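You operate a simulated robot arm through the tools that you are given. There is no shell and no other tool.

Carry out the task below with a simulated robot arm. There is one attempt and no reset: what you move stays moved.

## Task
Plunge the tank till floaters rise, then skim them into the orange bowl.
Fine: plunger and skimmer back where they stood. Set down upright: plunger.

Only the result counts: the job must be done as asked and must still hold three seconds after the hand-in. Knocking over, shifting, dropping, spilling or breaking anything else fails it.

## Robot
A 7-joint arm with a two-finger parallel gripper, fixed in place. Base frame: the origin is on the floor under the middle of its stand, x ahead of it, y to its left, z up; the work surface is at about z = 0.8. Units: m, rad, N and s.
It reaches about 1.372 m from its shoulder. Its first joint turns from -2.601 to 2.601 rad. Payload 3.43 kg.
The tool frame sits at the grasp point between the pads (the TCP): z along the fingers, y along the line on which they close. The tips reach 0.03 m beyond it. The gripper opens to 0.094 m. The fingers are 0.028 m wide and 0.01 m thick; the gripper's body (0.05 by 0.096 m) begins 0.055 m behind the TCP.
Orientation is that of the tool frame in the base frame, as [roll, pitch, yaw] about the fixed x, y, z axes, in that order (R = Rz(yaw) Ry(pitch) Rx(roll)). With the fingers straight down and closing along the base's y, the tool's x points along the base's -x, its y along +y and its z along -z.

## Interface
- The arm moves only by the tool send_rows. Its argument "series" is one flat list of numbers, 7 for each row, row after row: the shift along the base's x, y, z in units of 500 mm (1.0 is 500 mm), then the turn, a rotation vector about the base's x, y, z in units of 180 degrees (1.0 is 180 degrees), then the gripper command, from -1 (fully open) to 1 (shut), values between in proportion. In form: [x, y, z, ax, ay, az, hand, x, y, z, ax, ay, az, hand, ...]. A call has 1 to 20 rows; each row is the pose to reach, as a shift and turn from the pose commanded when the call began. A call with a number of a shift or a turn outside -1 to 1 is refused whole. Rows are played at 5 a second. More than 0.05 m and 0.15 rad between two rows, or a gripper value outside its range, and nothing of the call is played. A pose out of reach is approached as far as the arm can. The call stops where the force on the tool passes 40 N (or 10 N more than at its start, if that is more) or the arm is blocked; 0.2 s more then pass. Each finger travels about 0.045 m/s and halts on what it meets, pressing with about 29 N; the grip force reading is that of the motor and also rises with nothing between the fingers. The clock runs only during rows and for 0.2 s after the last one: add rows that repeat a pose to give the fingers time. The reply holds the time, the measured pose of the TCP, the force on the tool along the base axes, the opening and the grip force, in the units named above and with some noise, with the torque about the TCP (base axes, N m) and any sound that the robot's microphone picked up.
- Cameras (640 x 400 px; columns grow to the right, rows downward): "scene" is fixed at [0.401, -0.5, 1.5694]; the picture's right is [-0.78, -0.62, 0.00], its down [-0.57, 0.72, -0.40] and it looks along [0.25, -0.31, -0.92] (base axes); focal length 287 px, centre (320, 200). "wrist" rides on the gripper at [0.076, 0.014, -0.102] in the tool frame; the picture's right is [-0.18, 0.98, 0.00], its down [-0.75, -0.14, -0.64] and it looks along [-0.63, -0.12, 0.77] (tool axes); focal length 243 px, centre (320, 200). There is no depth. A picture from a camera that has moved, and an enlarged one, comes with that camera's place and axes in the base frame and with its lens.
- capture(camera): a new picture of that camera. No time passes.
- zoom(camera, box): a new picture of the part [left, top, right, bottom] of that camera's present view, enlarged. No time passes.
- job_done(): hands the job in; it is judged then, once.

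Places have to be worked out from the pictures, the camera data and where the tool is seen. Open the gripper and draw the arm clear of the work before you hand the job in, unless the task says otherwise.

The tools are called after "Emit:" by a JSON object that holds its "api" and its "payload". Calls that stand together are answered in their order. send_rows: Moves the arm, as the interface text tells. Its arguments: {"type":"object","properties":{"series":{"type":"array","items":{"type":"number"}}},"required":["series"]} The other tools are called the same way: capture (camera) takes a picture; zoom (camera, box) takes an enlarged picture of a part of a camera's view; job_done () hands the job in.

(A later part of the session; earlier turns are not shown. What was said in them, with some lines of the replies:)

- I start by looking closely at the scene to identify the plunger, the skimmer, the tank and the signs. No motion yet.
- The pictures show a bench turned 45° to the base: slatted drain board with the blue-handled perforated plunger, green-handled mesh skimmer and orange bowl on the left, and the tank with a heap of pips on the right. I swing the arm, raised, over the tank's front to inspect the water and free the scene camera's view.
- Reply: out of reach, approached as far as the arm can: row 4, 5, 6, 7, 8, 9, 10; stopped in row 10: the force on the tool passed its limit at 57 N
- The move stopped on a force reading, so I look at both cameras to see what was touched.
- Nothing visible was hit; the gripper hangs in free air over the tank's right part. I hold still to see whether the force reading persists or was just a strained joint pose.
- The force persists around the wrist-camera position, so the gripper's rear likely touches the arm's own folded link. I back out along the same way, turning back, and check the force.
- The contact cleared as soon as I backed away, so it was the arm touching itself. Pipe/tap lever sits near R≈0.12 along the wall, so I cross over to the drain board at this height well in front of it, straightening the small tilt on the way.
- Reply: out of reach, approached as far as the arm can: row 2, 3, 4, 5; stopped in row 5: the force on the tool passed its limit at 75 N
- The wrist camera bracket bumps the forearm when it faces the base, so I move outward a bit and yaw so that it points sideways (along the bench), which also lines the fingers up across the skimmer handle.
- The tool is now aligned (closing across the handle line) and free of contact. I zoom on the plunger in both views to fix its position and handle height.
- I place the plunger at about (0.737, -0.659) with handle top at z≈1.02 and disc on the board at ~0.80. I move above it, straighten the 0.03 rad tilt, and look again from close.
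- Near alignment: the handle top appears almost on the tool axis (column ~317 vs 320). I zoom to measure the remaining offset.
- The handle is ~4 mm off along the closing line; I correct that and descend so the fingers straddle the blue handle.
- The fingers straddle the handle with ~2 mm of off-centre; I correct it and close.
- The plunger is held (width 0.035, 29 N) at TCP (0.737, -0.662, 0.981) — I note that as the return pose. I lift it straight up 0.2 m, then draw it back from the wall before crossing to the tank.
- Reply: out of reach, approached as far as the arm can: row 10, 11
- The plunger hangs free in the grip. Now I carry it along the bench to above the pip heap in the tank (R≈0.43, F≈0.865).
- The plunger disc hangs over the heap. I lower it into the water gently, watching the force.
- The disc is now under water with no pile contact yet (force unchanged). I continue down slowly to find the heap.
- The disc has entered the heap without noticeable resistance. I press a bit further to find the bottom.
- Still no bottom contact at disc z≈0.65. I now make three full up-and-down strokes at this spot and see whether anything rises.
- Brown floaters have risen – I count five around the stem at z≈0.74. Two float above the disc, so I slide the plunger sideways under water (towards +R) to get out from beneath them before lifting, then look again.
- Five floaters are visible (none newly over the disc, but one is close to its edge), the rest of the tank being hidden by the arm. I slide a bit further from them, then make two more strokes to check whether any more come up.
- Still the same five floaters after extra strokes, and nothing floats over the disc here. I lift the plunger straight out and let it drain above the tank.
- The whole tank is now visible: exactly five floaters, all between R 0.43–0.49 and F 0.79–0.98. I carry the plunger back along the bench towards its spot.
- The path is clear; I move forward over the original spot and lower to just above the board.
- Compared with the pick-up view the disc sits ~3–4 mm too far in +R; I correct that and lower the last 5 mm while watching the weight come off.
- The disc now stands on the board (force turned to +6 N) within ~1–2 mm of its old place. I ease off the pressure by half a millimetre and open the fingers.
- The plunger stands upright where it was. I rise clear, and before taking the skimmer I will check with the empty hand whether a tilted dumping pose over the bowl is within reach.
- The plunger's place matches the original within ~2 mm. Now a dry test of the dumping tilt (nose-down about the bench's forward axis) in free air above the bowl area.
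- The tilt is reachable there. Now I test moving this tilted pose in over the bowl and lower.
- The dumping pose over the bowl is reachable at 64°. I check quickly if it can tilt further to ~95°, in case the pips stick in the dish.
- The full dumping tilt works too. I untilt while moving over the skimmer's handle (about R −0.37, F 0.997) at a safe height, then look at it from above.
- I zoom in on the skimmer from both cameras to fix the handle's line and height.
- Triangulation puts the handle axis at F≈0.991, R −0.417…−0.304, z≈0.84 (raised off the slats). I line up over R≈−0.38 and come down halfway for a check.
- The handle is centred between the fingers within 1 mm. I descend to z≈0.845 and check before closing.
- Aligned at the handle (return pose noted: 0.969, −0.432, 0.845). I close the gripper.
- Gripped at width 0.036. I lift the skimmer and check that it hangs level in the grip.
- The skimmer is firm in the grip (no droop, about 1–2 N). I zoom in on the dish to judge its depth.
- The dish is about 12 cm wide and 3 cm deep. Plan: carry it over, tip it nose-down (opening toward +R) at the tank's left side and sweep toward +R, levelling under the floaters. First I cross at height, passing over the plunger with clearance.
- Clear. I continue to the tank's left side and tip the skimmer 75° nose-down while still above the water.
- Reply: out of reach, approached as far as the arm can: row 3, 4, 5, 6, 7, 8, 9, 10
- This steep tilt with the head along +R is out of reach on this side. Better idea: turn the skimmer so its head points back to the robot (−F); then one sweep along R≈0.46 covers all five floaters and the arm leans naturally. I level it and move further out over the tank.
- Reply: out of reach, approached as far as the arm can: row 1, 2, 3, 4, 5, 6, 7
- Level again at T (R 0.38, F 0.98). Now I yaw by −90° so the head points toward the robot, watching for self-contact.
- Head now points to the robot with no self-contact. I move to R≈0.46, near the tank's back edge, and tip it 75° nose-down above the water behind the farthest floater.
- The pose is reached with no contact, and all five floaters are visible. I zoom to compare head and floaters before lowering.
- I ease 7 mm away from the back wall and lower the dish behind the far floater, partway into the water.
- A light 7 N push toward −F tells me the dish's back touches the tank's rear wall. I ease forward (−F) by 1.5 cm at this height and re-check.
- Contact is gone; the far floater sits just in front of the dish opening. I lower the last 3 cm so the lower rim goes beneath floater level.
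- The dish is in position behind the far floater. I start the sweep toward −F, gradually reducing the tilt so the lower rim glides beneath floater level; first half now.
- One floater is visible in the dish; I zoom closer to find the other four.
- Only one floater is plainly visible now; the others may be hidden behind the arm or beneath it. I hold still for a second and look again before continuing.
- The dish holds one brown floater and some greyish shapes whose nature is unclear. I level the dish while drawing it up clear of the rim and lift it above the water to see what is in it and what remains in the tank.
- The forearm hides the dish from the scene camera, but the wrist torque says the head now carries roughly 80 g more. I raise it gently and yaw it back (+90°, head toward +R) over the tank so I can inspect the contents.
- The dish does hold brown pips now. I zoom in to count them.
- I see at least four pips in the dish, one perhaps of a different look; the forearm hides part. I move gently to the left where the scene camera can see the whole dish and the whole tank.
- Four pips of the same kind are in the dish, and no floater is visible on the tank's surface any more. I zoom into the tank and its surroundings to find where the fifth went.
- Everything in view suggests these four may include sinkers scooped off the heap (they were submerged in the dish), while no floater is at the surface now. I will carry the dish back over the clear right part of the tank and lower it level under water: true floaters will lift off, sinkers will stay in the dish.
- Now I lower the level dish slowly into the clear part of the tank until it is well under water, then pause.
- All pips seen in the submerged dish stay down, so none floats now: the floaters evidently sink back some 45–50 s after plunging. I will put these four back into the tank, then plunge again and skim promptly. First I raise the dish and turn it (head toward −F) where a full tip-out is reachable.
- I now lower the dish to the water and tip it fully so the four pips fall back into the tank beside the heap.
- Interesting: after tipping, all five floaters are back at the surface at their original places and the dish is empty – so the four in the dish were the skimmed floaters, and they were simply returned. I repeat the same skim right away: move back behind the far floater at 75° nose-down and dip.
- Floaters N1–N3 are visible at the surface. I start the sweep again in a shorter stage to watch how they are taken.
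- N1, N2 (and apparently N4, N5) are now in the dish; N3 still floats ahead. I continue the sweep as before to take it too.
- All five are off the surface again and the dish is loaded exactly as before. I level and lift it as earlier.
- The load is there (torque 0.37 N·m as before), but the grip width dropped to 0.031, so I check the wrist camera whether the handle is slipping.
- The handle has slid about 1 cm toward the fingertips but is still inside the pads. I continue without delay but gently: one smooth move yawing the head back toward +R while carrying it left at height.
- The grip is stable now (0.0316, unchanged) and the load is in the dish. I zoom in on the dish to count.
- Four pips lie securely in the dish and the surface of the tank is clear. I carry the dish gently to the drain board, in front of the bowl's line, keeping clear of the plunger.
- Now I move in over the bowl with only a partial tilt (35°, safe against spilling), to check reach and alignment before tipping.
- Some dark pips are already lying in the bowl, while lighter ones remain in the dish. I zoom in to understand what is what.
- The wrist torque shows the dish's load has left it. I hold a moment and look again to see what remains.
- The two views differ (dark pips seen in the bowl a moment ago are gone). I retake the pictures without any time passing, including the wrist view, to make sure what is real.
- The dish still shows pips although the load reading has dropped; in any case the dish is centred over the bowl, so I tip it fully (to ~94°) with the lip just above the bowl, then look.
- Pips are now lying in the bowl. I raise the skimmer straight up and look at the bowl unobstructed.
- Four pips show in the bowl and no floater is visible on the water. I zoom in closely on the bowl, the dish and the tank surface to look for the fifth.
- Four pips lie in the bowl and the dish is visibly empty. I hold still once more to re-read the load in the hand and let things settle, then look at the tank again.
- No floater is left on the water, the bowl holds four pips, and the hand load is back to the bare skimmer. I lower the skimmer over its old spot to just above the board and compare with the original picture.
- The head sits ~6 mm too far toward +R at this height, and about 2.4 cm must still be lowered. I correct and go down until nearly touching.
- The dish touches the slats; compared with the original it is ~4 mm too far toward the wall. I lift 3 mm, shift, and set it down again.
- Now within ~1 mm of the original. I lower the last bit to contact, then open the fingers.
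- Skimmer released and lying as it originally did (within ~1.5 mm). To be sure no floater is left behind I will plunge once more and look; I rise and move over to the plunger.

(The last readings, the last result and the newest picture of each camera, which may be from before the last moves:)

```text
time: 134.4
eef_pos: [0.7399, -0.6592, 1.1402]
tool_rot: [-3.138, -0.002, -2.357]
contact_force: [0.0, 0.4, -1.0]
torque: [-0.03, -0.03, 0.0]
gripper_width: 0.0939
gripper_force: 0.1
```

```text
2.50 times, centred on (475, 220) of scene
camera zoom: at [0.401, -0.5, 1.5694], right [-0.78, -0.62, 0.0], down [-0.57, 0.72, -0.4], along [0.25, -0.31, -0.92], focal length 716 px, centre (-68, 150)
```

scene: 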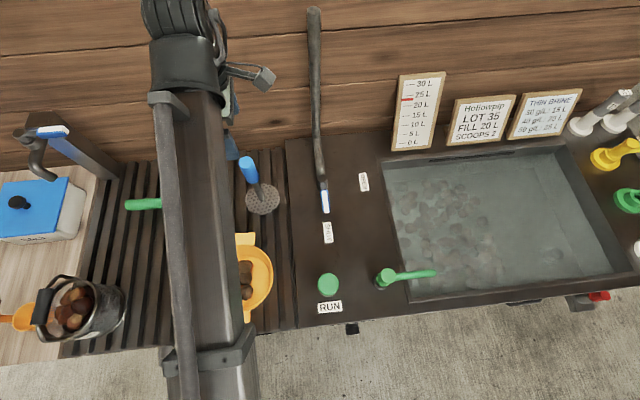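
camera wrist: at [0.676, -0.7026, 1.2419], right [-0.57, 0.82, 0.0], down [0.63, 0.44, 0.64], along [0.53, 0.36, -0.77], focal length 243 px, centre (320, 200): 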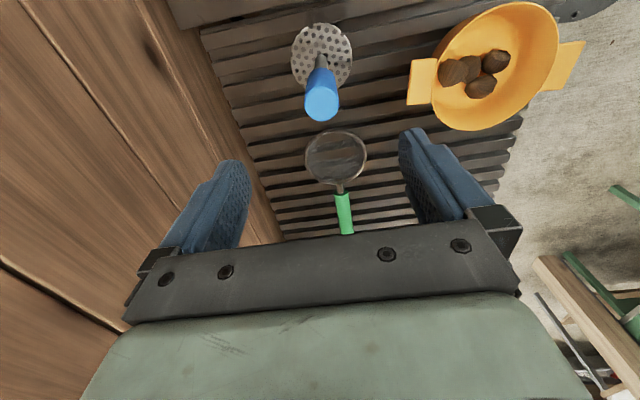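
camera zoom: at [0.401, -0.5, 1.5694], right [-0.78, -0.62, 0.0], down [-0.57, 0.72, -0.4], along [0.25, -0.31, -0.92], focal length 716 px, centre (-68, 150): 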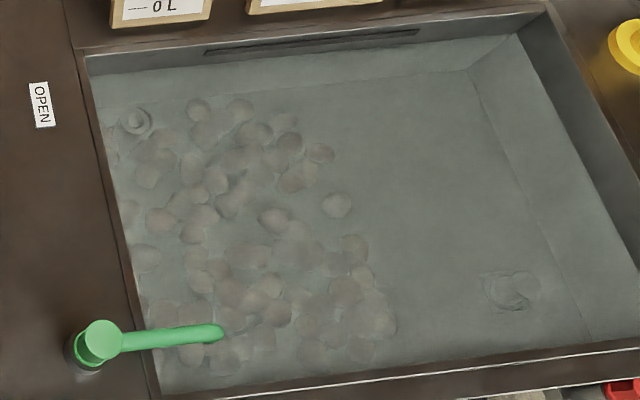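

The bowl clearly holds four pips from this side too. The fingers are aligned over the plunger; I descend and grip it for a verification plunge.

Emit:
{"api": "send_rows", "payload": {"series": [0.002, -0.0006, -0.06, 0, 0, 0, -1, 0.002, -0.0006, -0.14, 0, 0, 0, -1, 0.002, -0.0006, -0.22, 0, 0, 0, -1, 0.002, -0.0006, -0.28, 0, 0, 0, -1, 0.002, -0.0006, -0.319, 0, 0, 0, -1, 0.002, -0.0006, -0.319, 0, 0, 0, -1, 0.002, -0.0006, -0.319, 0, 0, 0, 1, 0.002, -0.0006, -0.319, 0, 0, 0, 1, 0.002, -0.0006, -0.319, 0, 0, 0, 1, 0.002, -0.0006, -0.319, 0, 0, 0, 1, 0.002, -0.0006, -0.319, 0, 0, 0, 1, 0.002, -0.0006, -0.319, 0, 0, 0, 1]}}

Emit:
{"api": "capture", "payload": {"camera": "wrist"}}

Emit:
{"api": "zoom", "payload": {"camera": "scene", "box": [200, 120, 300, 220]}}

```text
time: 137.0
eef_pos: [0.741, -0.6574, 0.9795]
tool_rot: [-3.141, 0.0, -2.357]
contact_force: [-1.3, 0.8, -0.1]
torque: [0.32, 0.34, -0.02]
gripper_width: 0.0335
gripper_force: 29.0
```

```text
taken
camera wrist: at [0.6769, -0.7008, 1.082], right [-0.56, 0.83, 0.0], down [0.63, 0.43, 0.64], along [0.53, 0.36, -0.77], focal length 243 px, centre (320, 200)
```

wrist: 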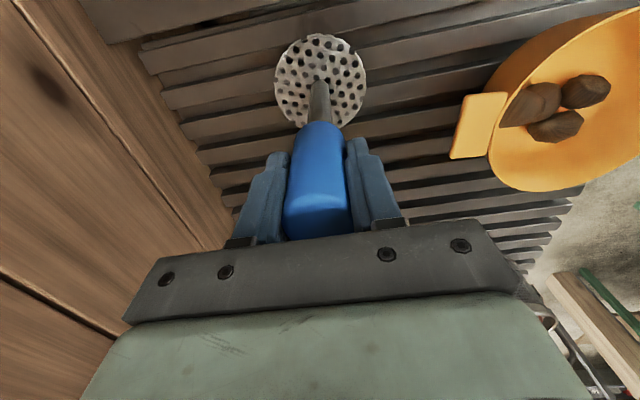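

```text
4.00 times, centred on (250, 170) of scene
camera zoom: at [0.401, -0.5, 1.5694], right [-0.78, -0.62, 0.0], down [-0.57, 0.72, -0.4], along [0.25, -0.31, -0.92], focal length 1146 px, centre (600, 320)
```

zoom: 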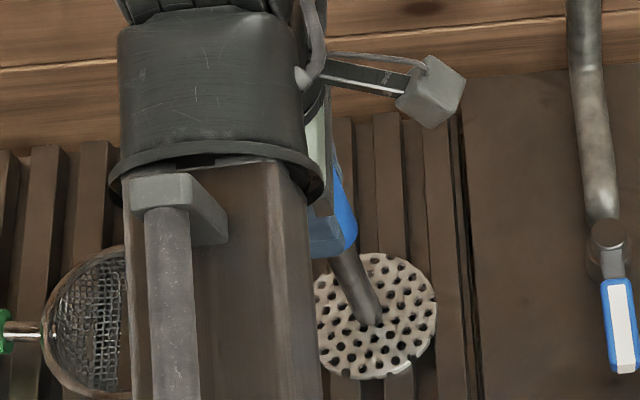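

Gripped (0.0335, 29 N). I lift the plunger and carry it along the same clear path to the tank.

Emit:
{"api": "send_rows", "payload": {"series": [0, 0, 0.04, 0, 0, 0, 1, 0, 0, 0.12, 0, 0, 0, 1, 0, 0, 0.2, 0, 0, 0, 1, 0, 0, 0.28, 0, 0, 0, 1, 0, 0, 0.36, 0, 0, 0, 1, 0, 0, 0.42, 0, 0, 0, 1, -0.055, 0.055, 0.42, 0, 0, 0, 1, -0.11, 0.11, 0.42, 0, 0, 0, 1, -0.163, 0.163, 0.42, 0, 0, 0, 1, -0.226, 0.1, 0.42, 0, 0, 0, 1, -0.289, 0.037, 0.42, 0, 0, 0, 1, -0.352, -0.026, 0.42, 0, 0, 0, 1, -0.415, -0.089, 0.42, 0, 0, 0, 1, -0.478, -0.152, 0.42, 0, 0, 0, 1, -0.541, -0.215, 0.42, 0, 0, 0, 1, -0.604, -0.278, 0.42, 0, 0, 0, 1, -0.667, -0.341, 0.42, 0, 0, 0, 1, -0.73, -0.404, 0.42, 0, 0, 0, 1, -0.793, -0.467, 0.42, 0, 0, 0, 1, -0.856, -0.53, 0.42, 0, 0, 0, 1]}}

Emit:
{"api": "capture", "payload": {"camera": "scene"}}

Emit:
{"api": "zoom", "payload": {"camera": "scene", "box": [190, 220, 290, 335]}}

```text
time: 141.2
eef_pos: [0.3129, -0.9236, 1.1887]
tool_rot: [3.141, -0.001, -2.355]
contact_force: [1.0, 0.7, -4.0]
torque: [0.0, -0.01, 0.0]
gripper_width: 0.0335
gripper_force: 28.9
```

```text
taken
```

scene: 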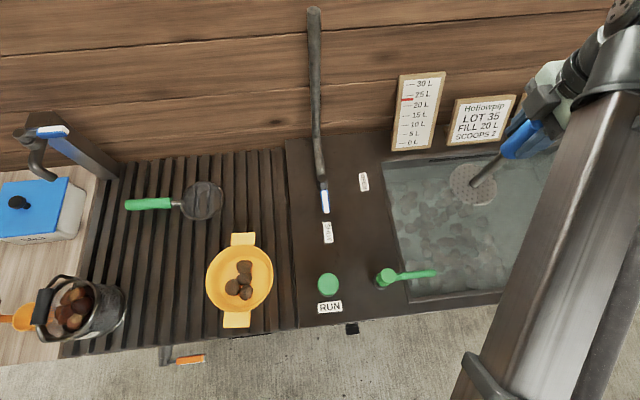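

```text
3.48 times, centred on (240, 278) of scene
camera zoom: at [0.401, -0.5, 1.5694], right [-0.78, -0.62, 0.0], down [-0.57, 0.72, -0.4], along [0.25, -0.31, -0.92], focal length 997 px, centre (598, -70)
```

zoom: 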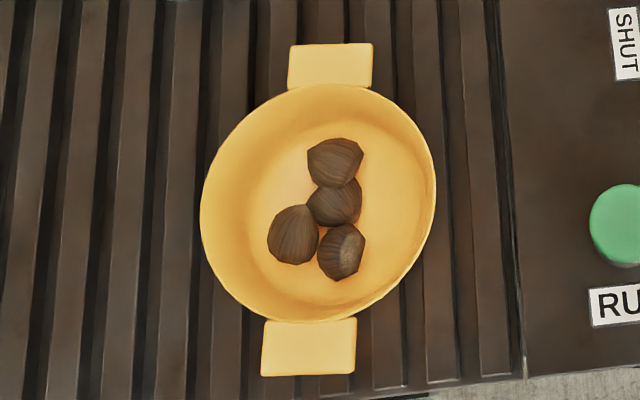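

Now I plunge again at the heap: descend and make several full strokes as before.

Emit:
{"api": "send_rows", "payload": {"series": [0, 0, -0.06, 0, 0, 0, 1, 0, 0, -0.14, 0, 0, 0, 1, 0, 0, -0.22, 0, 0, 0, 1, 0, 0, -0.3, 0, 0, 0, 1, 0, 0, -0.38, 0, 0, 0, 1, 0, 0, -0.46, 0, 0, 0, 1, 0, 0, -0.54, 0, 0, 0, 1, 0, 0, -0.61, 0, 0, 0, 1, 0, 0, -0.67, 0, 0, 0, 1, 0, 0, -0.718, 0, 0, 0, 1, 0, 0, -0.638, 0, 0, 0, 1, 0, 0, -0.558, 0, 0, 0, 1, 0, 0, -0.518, 0, 0, 0, 1, 0, 0, -0.578, 0, 0, 0, 1, 0, 0, -0.658, 0, 0, 0, 1, 0, 0, -0.718, 0, 0, 0, 1, 0, 0, -0.718, 0, 0, 0, 1]}}

Emit:
{"api": "send_rows", "payload": {"series": [0, 0, 0.08, 0, 0, 0, 1, 0, 0, 0.16, 0, 0, 0, 1, 0, 0, 0.2, 0, 0, 0, 1, 0, 0, 0.14, 0, 0, 0, 1, 0, 0, 0.06, 0, 0, 0, 1, 0, 0, 0, 0, 0, 0, 1, 0, 0, 0.08, 0, 0, 0, 1, 0, 0, 0.16, 0, 0, 0, 1, 0, 0, 0.2, 0, 0, 0, 1, 0, 0, 0.14, 0, 0, 0, 1, 0, 0, 0.06, 0, 0, 0, 1, 0, 0, 0, 0, 0, 0, 1, 0, 0, 0.08, 0, 0, 0, 1, 0, 0, 0.16, 0, 0, 0, 1, 0, 0, 0.2, 0, 0, 0, 1, 0, 0, 0.14, 0, 0, 0, 1, 0, 0, 0.06, 0, 0, 0, 1, 0, 0, 0, 0, 0, 0, 1, 0, 0, 0, 0, 0, 0, 1]}}

Emit:
{"api": "zoom", "payload": {"camera": "scene", "box": [370, 120, 620, 310]}}

Emit:
{"api": "capture", "payload": {"camera": "wrist"}}

```text
time: 144.8
eef_pos: [0.3119, -0.9245, 0.8319]
tool_rot: [-3.141, -0.002, -2.356]
contact_force: [0.5, 0.5, -4.0]
torque: [0.01, 0.01, 0.02]
gripper_width: 0.0335
gripper_force: 28.8
```

```text
time: 148.8
eef_pos: [0.3128, -0.9229, 0.8312]
tool_rot: [-3.141, -0.002, -2.357]
contact_force: [-0.3, -0.1, -4.7]
torque: [-0.01, 0.01, 0.02]
gripper_width: 0.0333
gripper_force: 29.1
```

```text
2.11 times, centred on (495, 215) of scene
camera zoom: at [0.401, -0.5, 1.5694], right [-0.78, -0.62, 0.0], down [-0.57, 0.72, -0.4], along [0.25, -0.31, -0.92], focal length 603 px, centre (-48, 168)
```

zoom: 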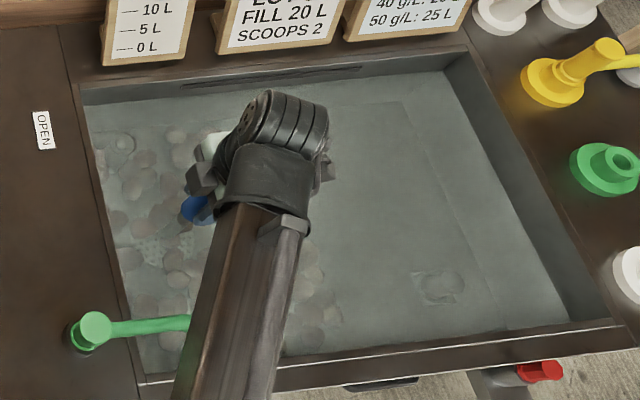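

```text
taken
camera wrist: at [0.2482, -0.9654, 0.9328], right [-0.56, 0.83, 0.0], down [0.63, 0.44, 0.64], along [0.53, 0.36, -0.77], focal length 243 px, centre (320, 200)
```

wrist: 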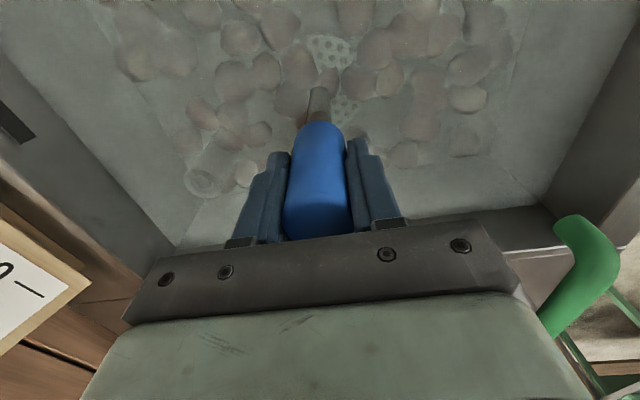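

Five more strokes bring up nothing: no floater is left in the tank. I look around the scene for any stray pip before putting the plunger back.

Emit:
{"api": "zoom", "payload": {"camera": "scene", "box": [0, 100, 180, 220]}}

Emit:
{"api": "zoom", "payload": {"camera": "scene", "box": [130, 150, 310, 270]}}

Emit:
{"api": "zoom", "payload": {"camera": "scene", "box": [130, 260, 400, 400]}}

Emit:
{"api": "zoom", "payload": {"camera": "scene", "box": [220, 250, 265, 310]}}

Emit:
{"api": "zoom", "payload": {"camera": "scene", "box": [280, 130, 440, 310]}}

Emit:
{"api": "zoom", "payload": {"camera": "scene", "box": [440, 280, 640, 400]}}

```text
3.33 times, centred on (90, 160) of scene
camera zoom: at [0.401, -0.5, 1.5694], right [-0.78, -0.62, 0.0], down [-0.57, 0.72, -0.4], along [0.25, -0.31, -0.92], focal length 955 px, centre (1087, 333)
```

zoom: 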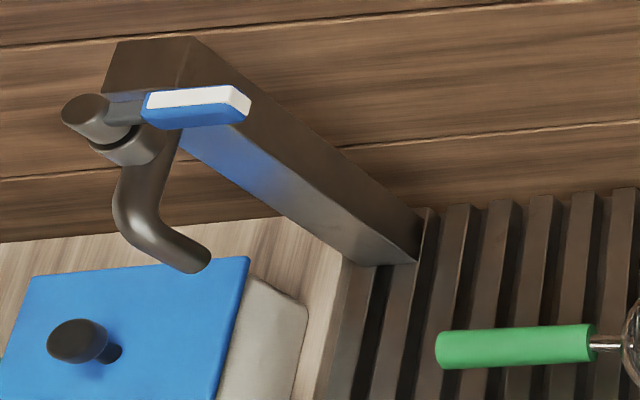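

```text
3.33 times, centred on (220, 210) of scene
camera zoom: at [0.401, -0.5, 1.5694], right [-0.78, -0.62, 0.0], down [-0.57, 0.72, -0.4], along [0.25, -0.31, -0.92], focal length 955 px, centre (653, 167)
```

zoom: 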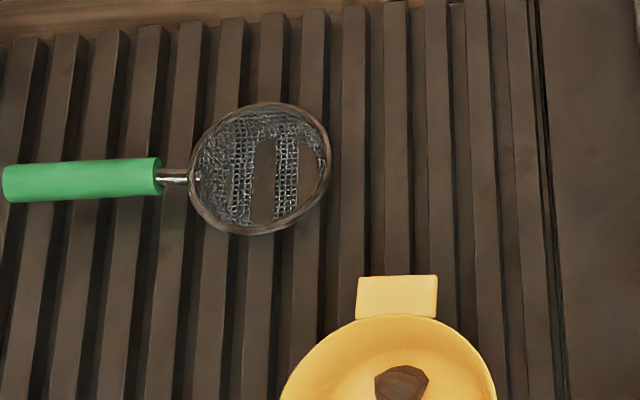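

```text
2.37 times, centred on (265, 330) of scene
camera zoom: at [0.401, -0.5, 1.5694], right [-0.78, -0.62, 0.0], down [-0.57, 0.72, -0.4], along [0.25, -0.31, -0.92], focal length 679 px, centre (450, -108)
```

zoom: 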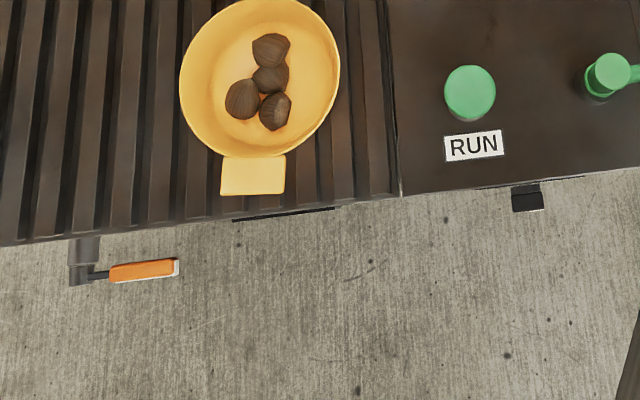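

```text
6.67 times, centred on (242, 280) of scene
camera zoom: at [0.401, -0.5, 1.5694], right [-0.78, -0.62, 0.0], down [-0.57, 0.72, -0.4], along [0.25, -0.31, -0.92], focal length 1911 px, centre (837, -333)
```

zoom: 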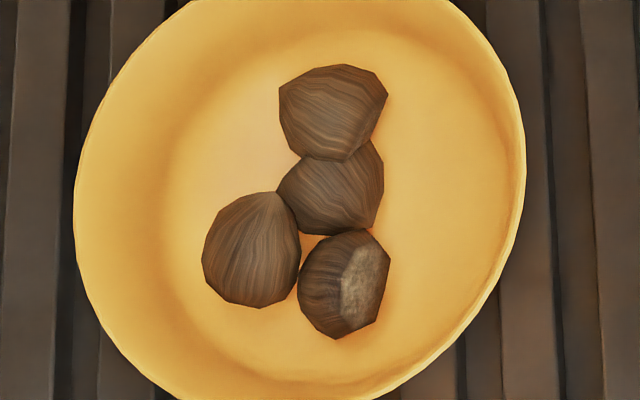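

```text
2.22 times, centred on (360, 220) of scene
camera zoom: at [0.401, -0.5, 1.5694], right [-0.78, -0.62, 0.0], down [-0.57, 0.72, -0.4], along [0.25, -0.31, -0.92], focal length 637 px, centre (231, 156)
```

zoom: 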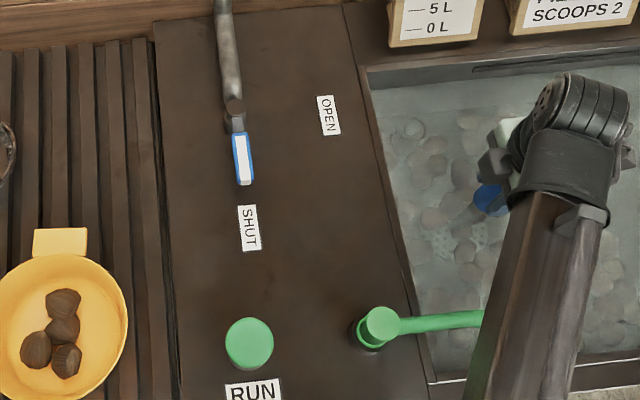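

```text
3.20 times, centred on (540, 340) of scene
camera zoom: at [0.401, -0.5, 1.5694], right [-0.78, -0.62, 0.0], down [-0.57, 0.72, -0.4], along [0.25, -0.31, -0.92], focal length 917 px, centre (-384, -248)
```

zoom: 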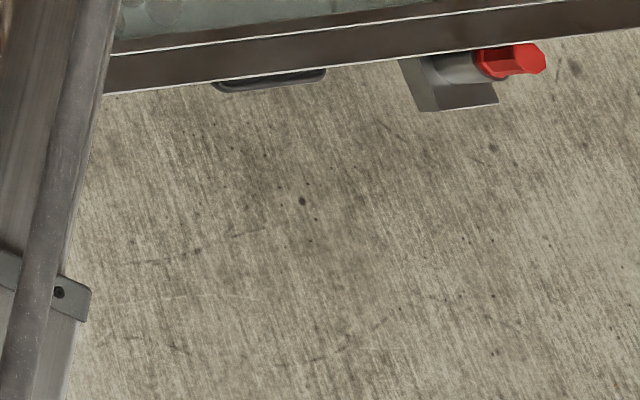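

No stray pip anywhere. I lift the plunger straight out, let it drain, and check the whole tank once more.

Emit:
{"api": "send_rows", "payload": {"series": [0, 0, 0.05, 0, 0, 0, 1, 0, 0, 0.1, 0, 0, 0, 1, 0, 0, 0.16, 0, 0, 0, 1, 0, 0, 0.22, 0, 0, 0, 1, 0, 0, 0.3, 0, 0, 0, 1, 0, 0, 0.38, 0, 0, 0, 1, 0, 0, 0.46, 0, 0, 0, 1, 0, 0, 0.54, 0, 0, 0, 1, 0, 0, 0.62, 0, 0, 0, 1, 0, 0, 0.7, 0, 0, 0, 1, 0, 0, 0.72, 0, 0, 0, 1, 0, 0, 0.72, 0, 0, 0, 1]}}

Emit:
{"api": "capture", "payload": {"camera": "scene"}}

Emit:
{"api": "capture", "payload": {"camera": "wrist"}}

Emit:
{"api": "zoom", "payload": {"camera": "scene", "box": [375, 140, 575, 300]}}

```text
time: 151.4
eef_pos: [0.3131, -0.9233, 1.1906]
tool_rot: [-3.14, -0.002, -2.356]
contact_force: [-0.5, 0.3, -3.7]
torque: [-0.01, -0.02, 0.0]
gripper_width: 0.0332
gripper_force: 29.2
```

```text
taken
```

scene: 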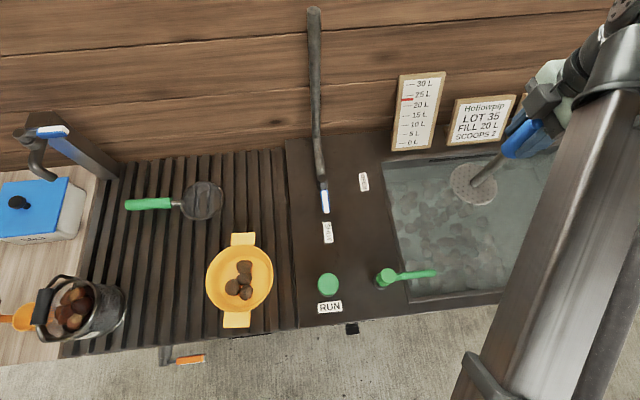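

```text
taken
camera wrist: at [0.2491, -0.9673, 1.2929], right [-0.56, 0.83, 0.0], down [0.63, 0.43, 0.64], along [0.53, 0.36, -0.77], focal length 243 px, centre (320, 200)
```

wrist: 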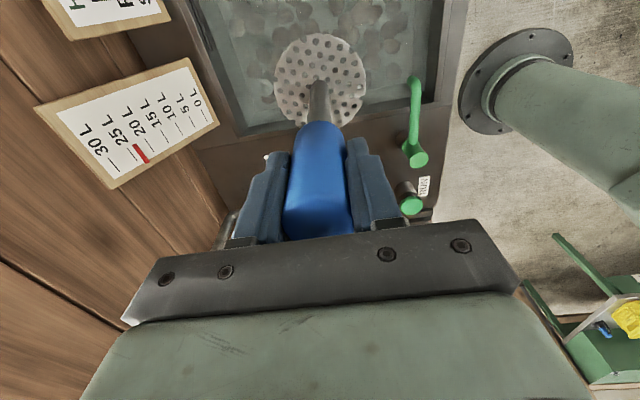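

```text
2.50 times, centred on (475, 220) of scene
camera zoom: at [0.401, -0.5, 1.5694], right [-0.78, -0.62, 0.0], down [-0.57, 0.72, -0.4], along [0.25, -0.31, -0.92], focal length 716 px, centre (-68, 150)
```

zoom: 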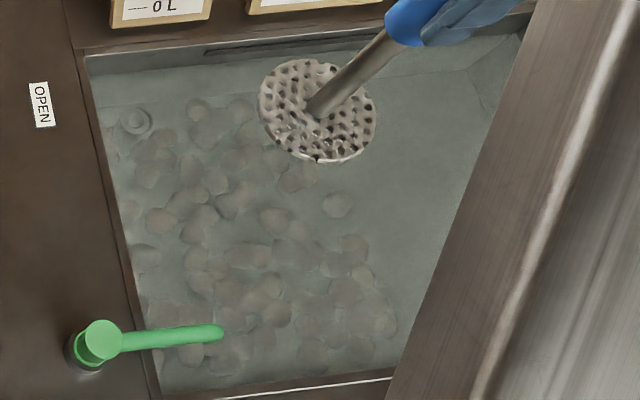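

The tank surface stays clear, so all floaters are in the bowl. I carry the plunger back to its spot along the same path.

Emit:
{"api": "send_rows", "payload": {"series": [0.05, 0.05, 0, 0, 0, 0, 1, 0.113, 0.113, 0, 0, 0, 0, 1, 0.176, 0.176, 0, 0, 0, 0, 1, 0.239, 0.239, 0, 0, 0, 0, 1, 0.302, 0.302, 0, 0, 0, 0, 1, 0.365, 0.365, 0, 0, 0, 0, 1, 0.428, 0.428, 0, 0, 0, 0, 1, 0.491, 0.491, 0, 0, 0, 0, 1, 0.554, 0.554, 0, 0, 0, 0, 1, 0.617, 0.617, 0, 0, 0, 0, 1, 0.68, 0.68, 0, 0, 0, 0, 1, 0.6958, 0.6958, 0, 0, 0, 0, 1, 0.75, 0.6416, 0, 0, 0, 0, 1, 0.805, 0.5866, 0, 0, 0, 0, 1, 0.8588, 0.5328, 0, 0, 0, 0, 1, 0.8588, 0.5328, 0, 0, 0, 0, 1]}}

Emit:
{"api": "send_rows", "payload": {"series": [0, 0, -0.06, 0, 0, 0, 1, 0, 0, -0.14, 0, 0, 0, 1, 0, 0, -0.22, 0, 0, 0, 1, 0, 0, -0.3, 0, 0, 0, 1, 0, 0, -0.36, 0, 0, 0, 1, 0, 0, -0.395, 0, 0, 0, 1, 0, 0, -0.41, 0, 0, 0, 1, 0, 0, -0.41, 0, 0, 0, 1]}}

Emit:
{"api": "zoom", "payload": {"camera": "scene", "box": [200, 120, 300, 220]}}

Emit:
{"api": "capture", "payload": {"camera": "wrist"}}

```text
time: 154.8
eef_pos: [0.7411, -0.6574, 1.1908]
tool_rot: [-3.139, -0.002, -2.357]
contact_force: [-0.4, -0.6, -3.9]
torque: [0.04, 0.0, -0.01]
gripper_width: 0.0333
gripper_force: 28.6
```

```text
time: 156.6
eef_pos: [0.7429, -0.6566, 0.9849]
tool_rot: [-3.139, -0.003, -2.357]
contact_force: [-0.5, -1.2, -4.7]
torque: [0.02, 0.0, -0.02]
gripper_width: 0.0336
gripper_force: 28.9
```

```text
4.00 times, centred on (250, 170) of scene
camera zoom: at [0.401, -0.5, 1.5694], right [-0.78, -0.62, 0.0], down [-0.57, 0.72, -0.4], along [0.25, -0.31, -0.92], focal length 1146 px, centre (600, 320)
```

zoom: 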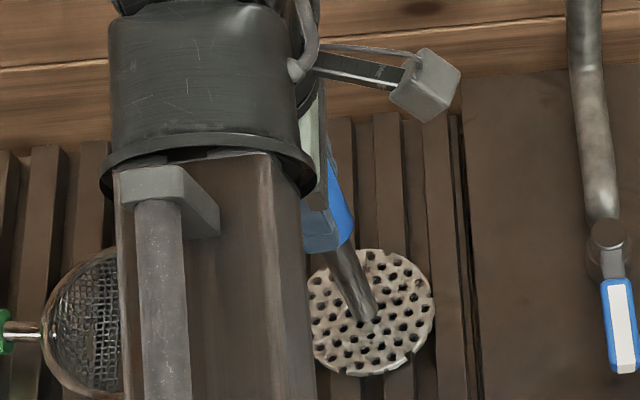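

```text
taken
camera wrist: at [0.6789, -0.7, 1.0871], right [-0.56, 0.83, 0.0], down [0.63, 0.43, 0.64], along [0.53, 0.36, -0.77], focal length 243 px, centre (320, 200)
```

wrist: 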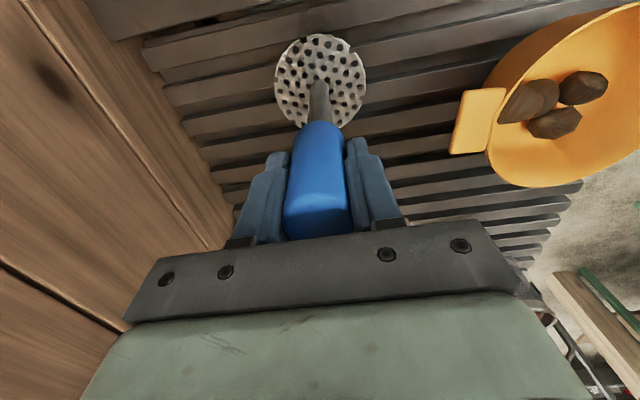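

The disc lines up with its original outline. I lower the last few millimetres to contact.

Emit:
{"api": "send_rows", "payload": {"series": [0, 0, -0.005, 0, 0, 0, 1, 0, 0, -0.009, 0, 0, 0, 1, 0, 0, -0.0115, 0, 0, 0, 1, 0, 0, -0.0115, 0, 0, 0, 1]}}

Emit:
{"api": "zoom", "payload": {"camera": "scene", "box": [200, 120, 300, 220]}}

```text
time: 157.6
eef_pos: [0.7433, -0.6567, 0.9802]
tool_rot: [-3.141, -0.001, -2.357]
contact_force: [-0.3, 0.8, 4.0]
torque: [0.26, 0.3, -0.01]
gripper_width: 0.0332
gripper_force: 29.2
```

```text
4.00 times, centred on (250, 170) of scene
camera zoom: at [0.401, -0.5, 1.5694], right [-0.78, -0.62, 0.0], down [-0.57, 0.72, -0.4], along [0.25, -0.31, -0.92], focal length 1146 px, centre (600, 320)
```

zoom: 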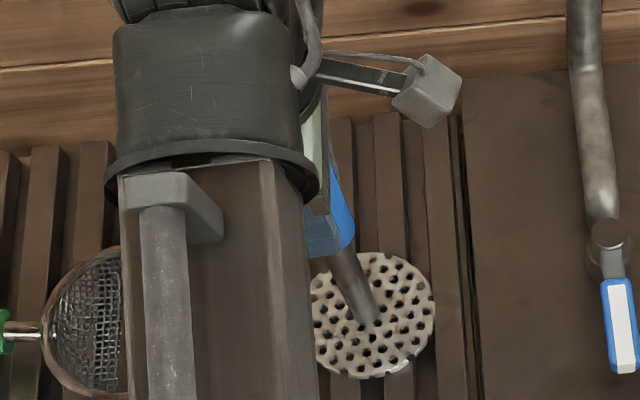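

The plunger stands on the board at its old place (within ~1 mm). I open the fingers and then withdraw straight up.

Emit:
{"api": "send_rows", "payload": {"series": [0, 0, 0.001, 0, 0, 0, 1, 0, 0, 0.001, 0, 0, 0, 0.2, 0, 0, 0.001, 0, 0, 0, -0.4, 0, 0, 0.001, 0, 0, 0, -1, 0, 0, 0.001, 0, 0, 0, -1, 0, 0, 0.001, 0, 0, 0, -1, 0, 0, 0.001, 0, 0, 0, -1, 0, 0, 0.03, 0, 0, 0, -1, 0, 0, 0.1, 0, 0, 0, -1, 0, 0, 0.18, 0, 0, 0, -1, 0, 0, 0.26, 0, 0, 0, -1, 0, 0, 0.34, 0, 0, 0, -1, 0, 0, 0.42, 0, 0, 0, -1, -0.04, -0.05, 0.44, 0, 0, 0, -1, -0.1, -0.11, 0.46, 0, 0, 0, -1, -0.16, -0.17, 0.48, 0, 0, 0, -1, -0.22, -0.22, 0.5, 0, 0, 0, -1, -0.22, -0.22, 0.5, 0, 0, 0, -1]}}

Emit:
{"api": "capture", "payload": {"camera": "scene"}}

Emit:
{"api": "zoom", "payload": {"camera": "scene", "box": [100, 130, 300, 330]}}

Emit:
{"api": "capture", "payload": {"camera": "wrist"}}

```text
time: 161.4
eef_pos: [0.6325, -0.767, 1.2302]
tool_rot: [-3.14, -0.001, -2.354]
contact_force: [0.3, -0.6, 0.2]
torque: [-0.01, 0.03, 0.03]
gripper_width: 0.0939
gripper_force: 0.0
```

```text
taken
```

scene: 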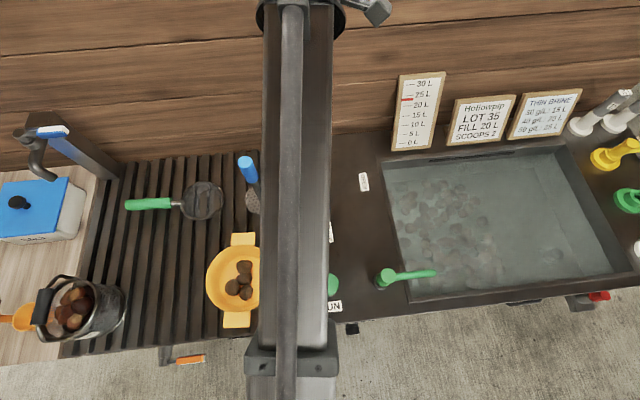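

```text
2.00 times, centred on (200, 230) of scene
camera zoom: at [0.401, -0.5, 1.5694], right [-0.78, -0.62, 0.0], down [-0.57, 0.72, -0.4], along [0.25, -0.31, -0.92], focal length 573 px, centre (560, 140)
```

zoom: 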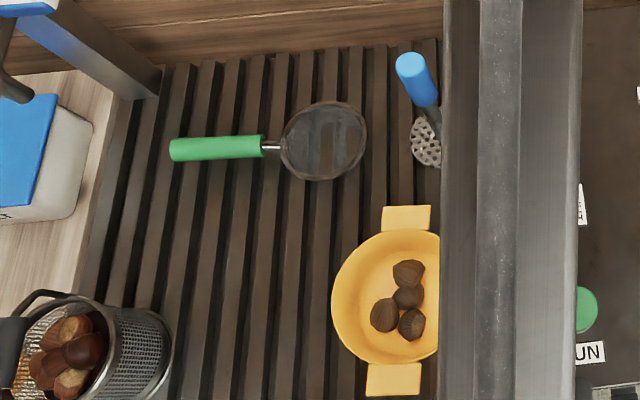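

```text
taken
camera wrist: at [0.5678, -0.8112, 1.3325], right [-0.57, 0.82, 0.0], down [0.63, 0.43, 0.64], along [0.53, 0.36, -0.77], focal length 243 px, centre (320, 200)
```

wrist: 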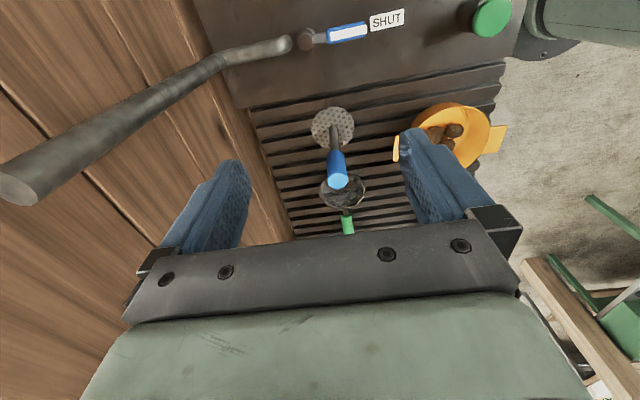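

Plunger upright, skimmer in place, hand empty. I shift slightly to get an unobstructed wrist view into the bowl and to clear the scene camera's view for a final check.

Emit:
{"api": "send_rows", "payload": {"series": [-0.04, 0.05, 0, 0, 0, 0, -1, -0.08, 0.1, 0, 0, 0, 0, -1, -0.12, 0.15, 0, 0, 0, 0, -1, -0.16, 0.19, 0, 0, 0, 0, -1, -0.16, 0.19, 0, 0, 0, 0, -1]}}

Emit:
{"api": "capture", "payload": {"camera": "wrist"}}

Emit:
{"api": "zoom", "payload": {"camera": "wrist", "box": [340, 60, 500, 180]}}

Emit:
{"api": "zoom", "payload": {"camera": "scene", "box": [375, 140, 575, 300]}}

```text
time: 162.6
eef_pos: [0.5557, -0.6754, 1.2183]
tool_rot: [-3.119, -0.004, -2.355]
contact_force: [0.3, 0.6, -0.4]
torque: [-0.01, -0.02, 0.0]
gripper_width: 0.094
gripper_force: 0.2
out of reach, approached as far as the arm can: row 3, 4, 5
```

```text
taken
camera wrist: at [0.4907, -0.7173, 1.3209], right [-0.56, 0.82, -0.02], down [0.62, 0.45, 0.64], along [0.54, 0.35, -0.77], focal length 243 px, centre (320, 200)
```

wrist: 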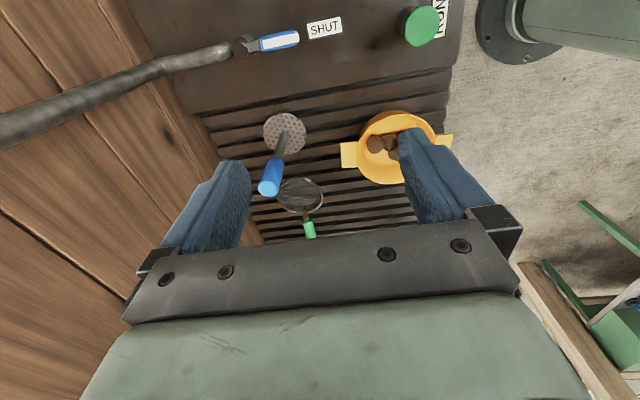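

```text
3.33 times, centred on (420, 120) of wrist
camera zoom: at [0.4907, -0.7173, 1.3209], right [-0.56, 0.82, -0.02], down [0.62, 0.45, 0.64], along [0.54, 0.35, -0.77], focal length 809 px, centre (-13, 467)
```

zoom: 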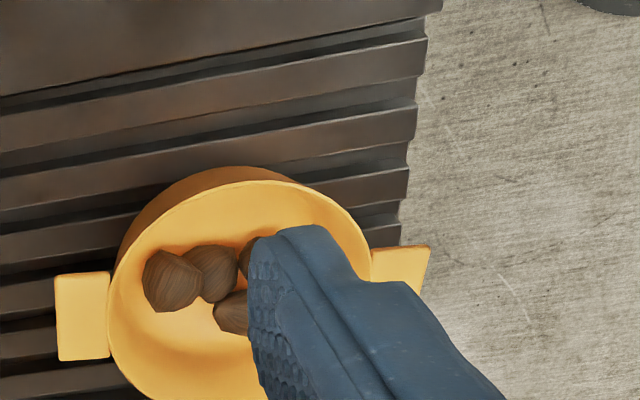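

```text
2.50 times, centred on (475, 220) of scene
camera zoom: at [0.401, -0.5, 1.5694], right [-0.78, -0.62, 0.0], down [-0.57, 0.72, -0.4], along [0.25, -0.31, -0.92], focal length 716 px, centre (-68, 150)
```

zoom: 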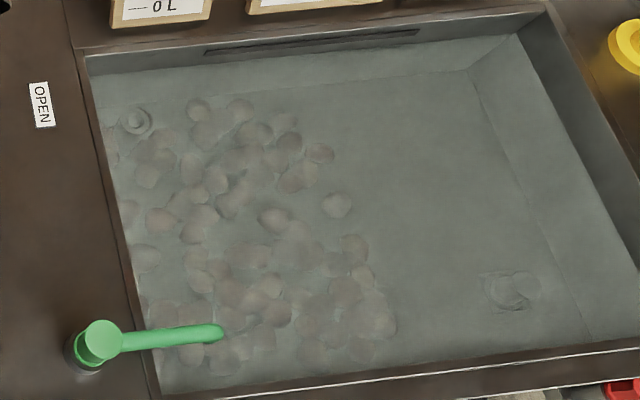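

Everything agrees: the pips lie still in the orange bowl, the water surface is clear even after re-plunging, plunger stands upright and skimmer lies at its old spot, hand empty and well above the bench. I raise the arm a little more for clearance and take a last look before handing in.

Emit:
{"api": "send_rows", "payload": {"series": [0.03, -0.05, 0.02, 0, 0, 0, -1, 0.07, -0.1, 0.04, 0, 0, 0, -1, 0.1, -0.15, 0.06, 0, 0, 0, -1, 0.1, -0.15, 0.06, 0, 0, 0, -1, 0.1, -0.15, 0.06, 0, 0, 0, -1]}}

Emit:
{"api": "capture", "payload": {"camera": "scene"}}

Emit:
{"api": "zoom", "payload": {"camera": "scene", "box": [110, 140, 290, 330]}}

```text
time: 163.8
eef_pos: [0.6066, -0.7521, 1.2486]
tool_rot: [-3.133, -0.003, -2.356]
contact_force: [-0.1, 0.3, -0.4]
torque: [0.06, 0.02, 0.04]
gripper_width: 0.0942
gripper_force: 0.1
out of reach, approached as far as the arm can: row 1
```

```text
taken
```

scene: 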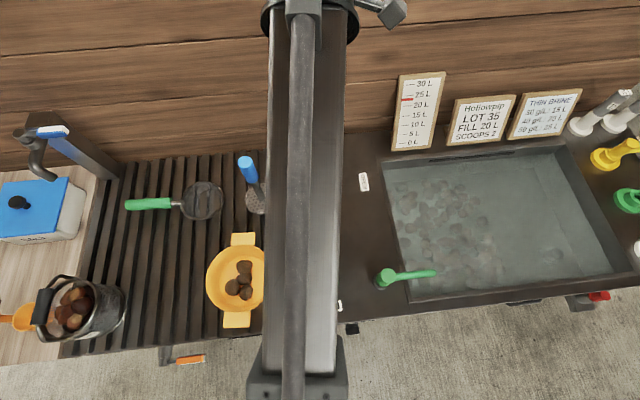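

```text
2.11 times, centred on (200, 235) of scene
camera zoom: at [0.401, -0.5, 1.5694], right [-0.78, -0.62, 0.0], down [-0.57, 0.72, -0.4], along [0.25, -0.31, -0.92], focal length 603 px, centre (573, 126)
```

zoom: 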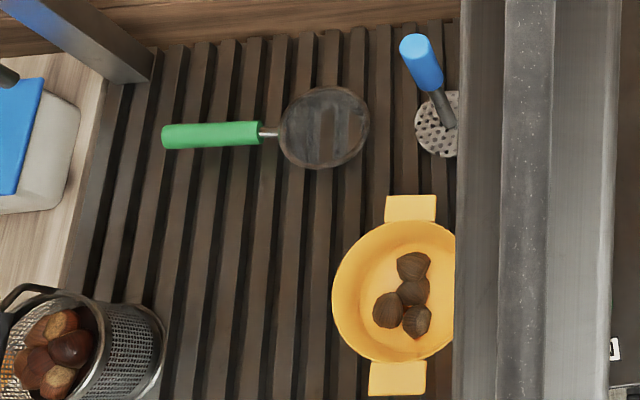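

The final view shows the plunger upright and the skimmer lying in its place. The pips are in the orange bowl, the tank surface is clear, and the open hand is well above the bench. I hand the job in.

Emit:
{"api": "job_done", "payload": {}}

```text
The job is handed in.
```

I plunged the tank until floaters rose, skimmed them, and tipped the catch into the orange bowl. I've handed the job in, but the count doesn't fully match: I saw five floaters on the water and can see only four pips in the bowl.

- **Missing fifth:** All five left the surface during the final skim. I then plunged five more times and nothing else rose. I also found no stray pip on the bench or on the floor in view. I can't tell whether the fifth is hidden in the bowl or was lost.
- **First skim:** I wasn't sure what I had caught, so I tipped it back into the tank. The five floaters reappeared on the surface and I skimmed again.
- **Plunger:** It stands upright on the drain board, about 1–2 mm from where it started.
- **Skimmer:** It lies where it started, within about 1–2 mm. The handle slid about 1 cm in the grip along the way, but I corrected for that when setting it down.
- **Contacts:** Early on, the arm twice touched something, most likely itself. Later the skimmer brushed the tank's back wall. I saw nothing else moved, knocked over or spilled.

The gripper is open and the arm is clear of the work.
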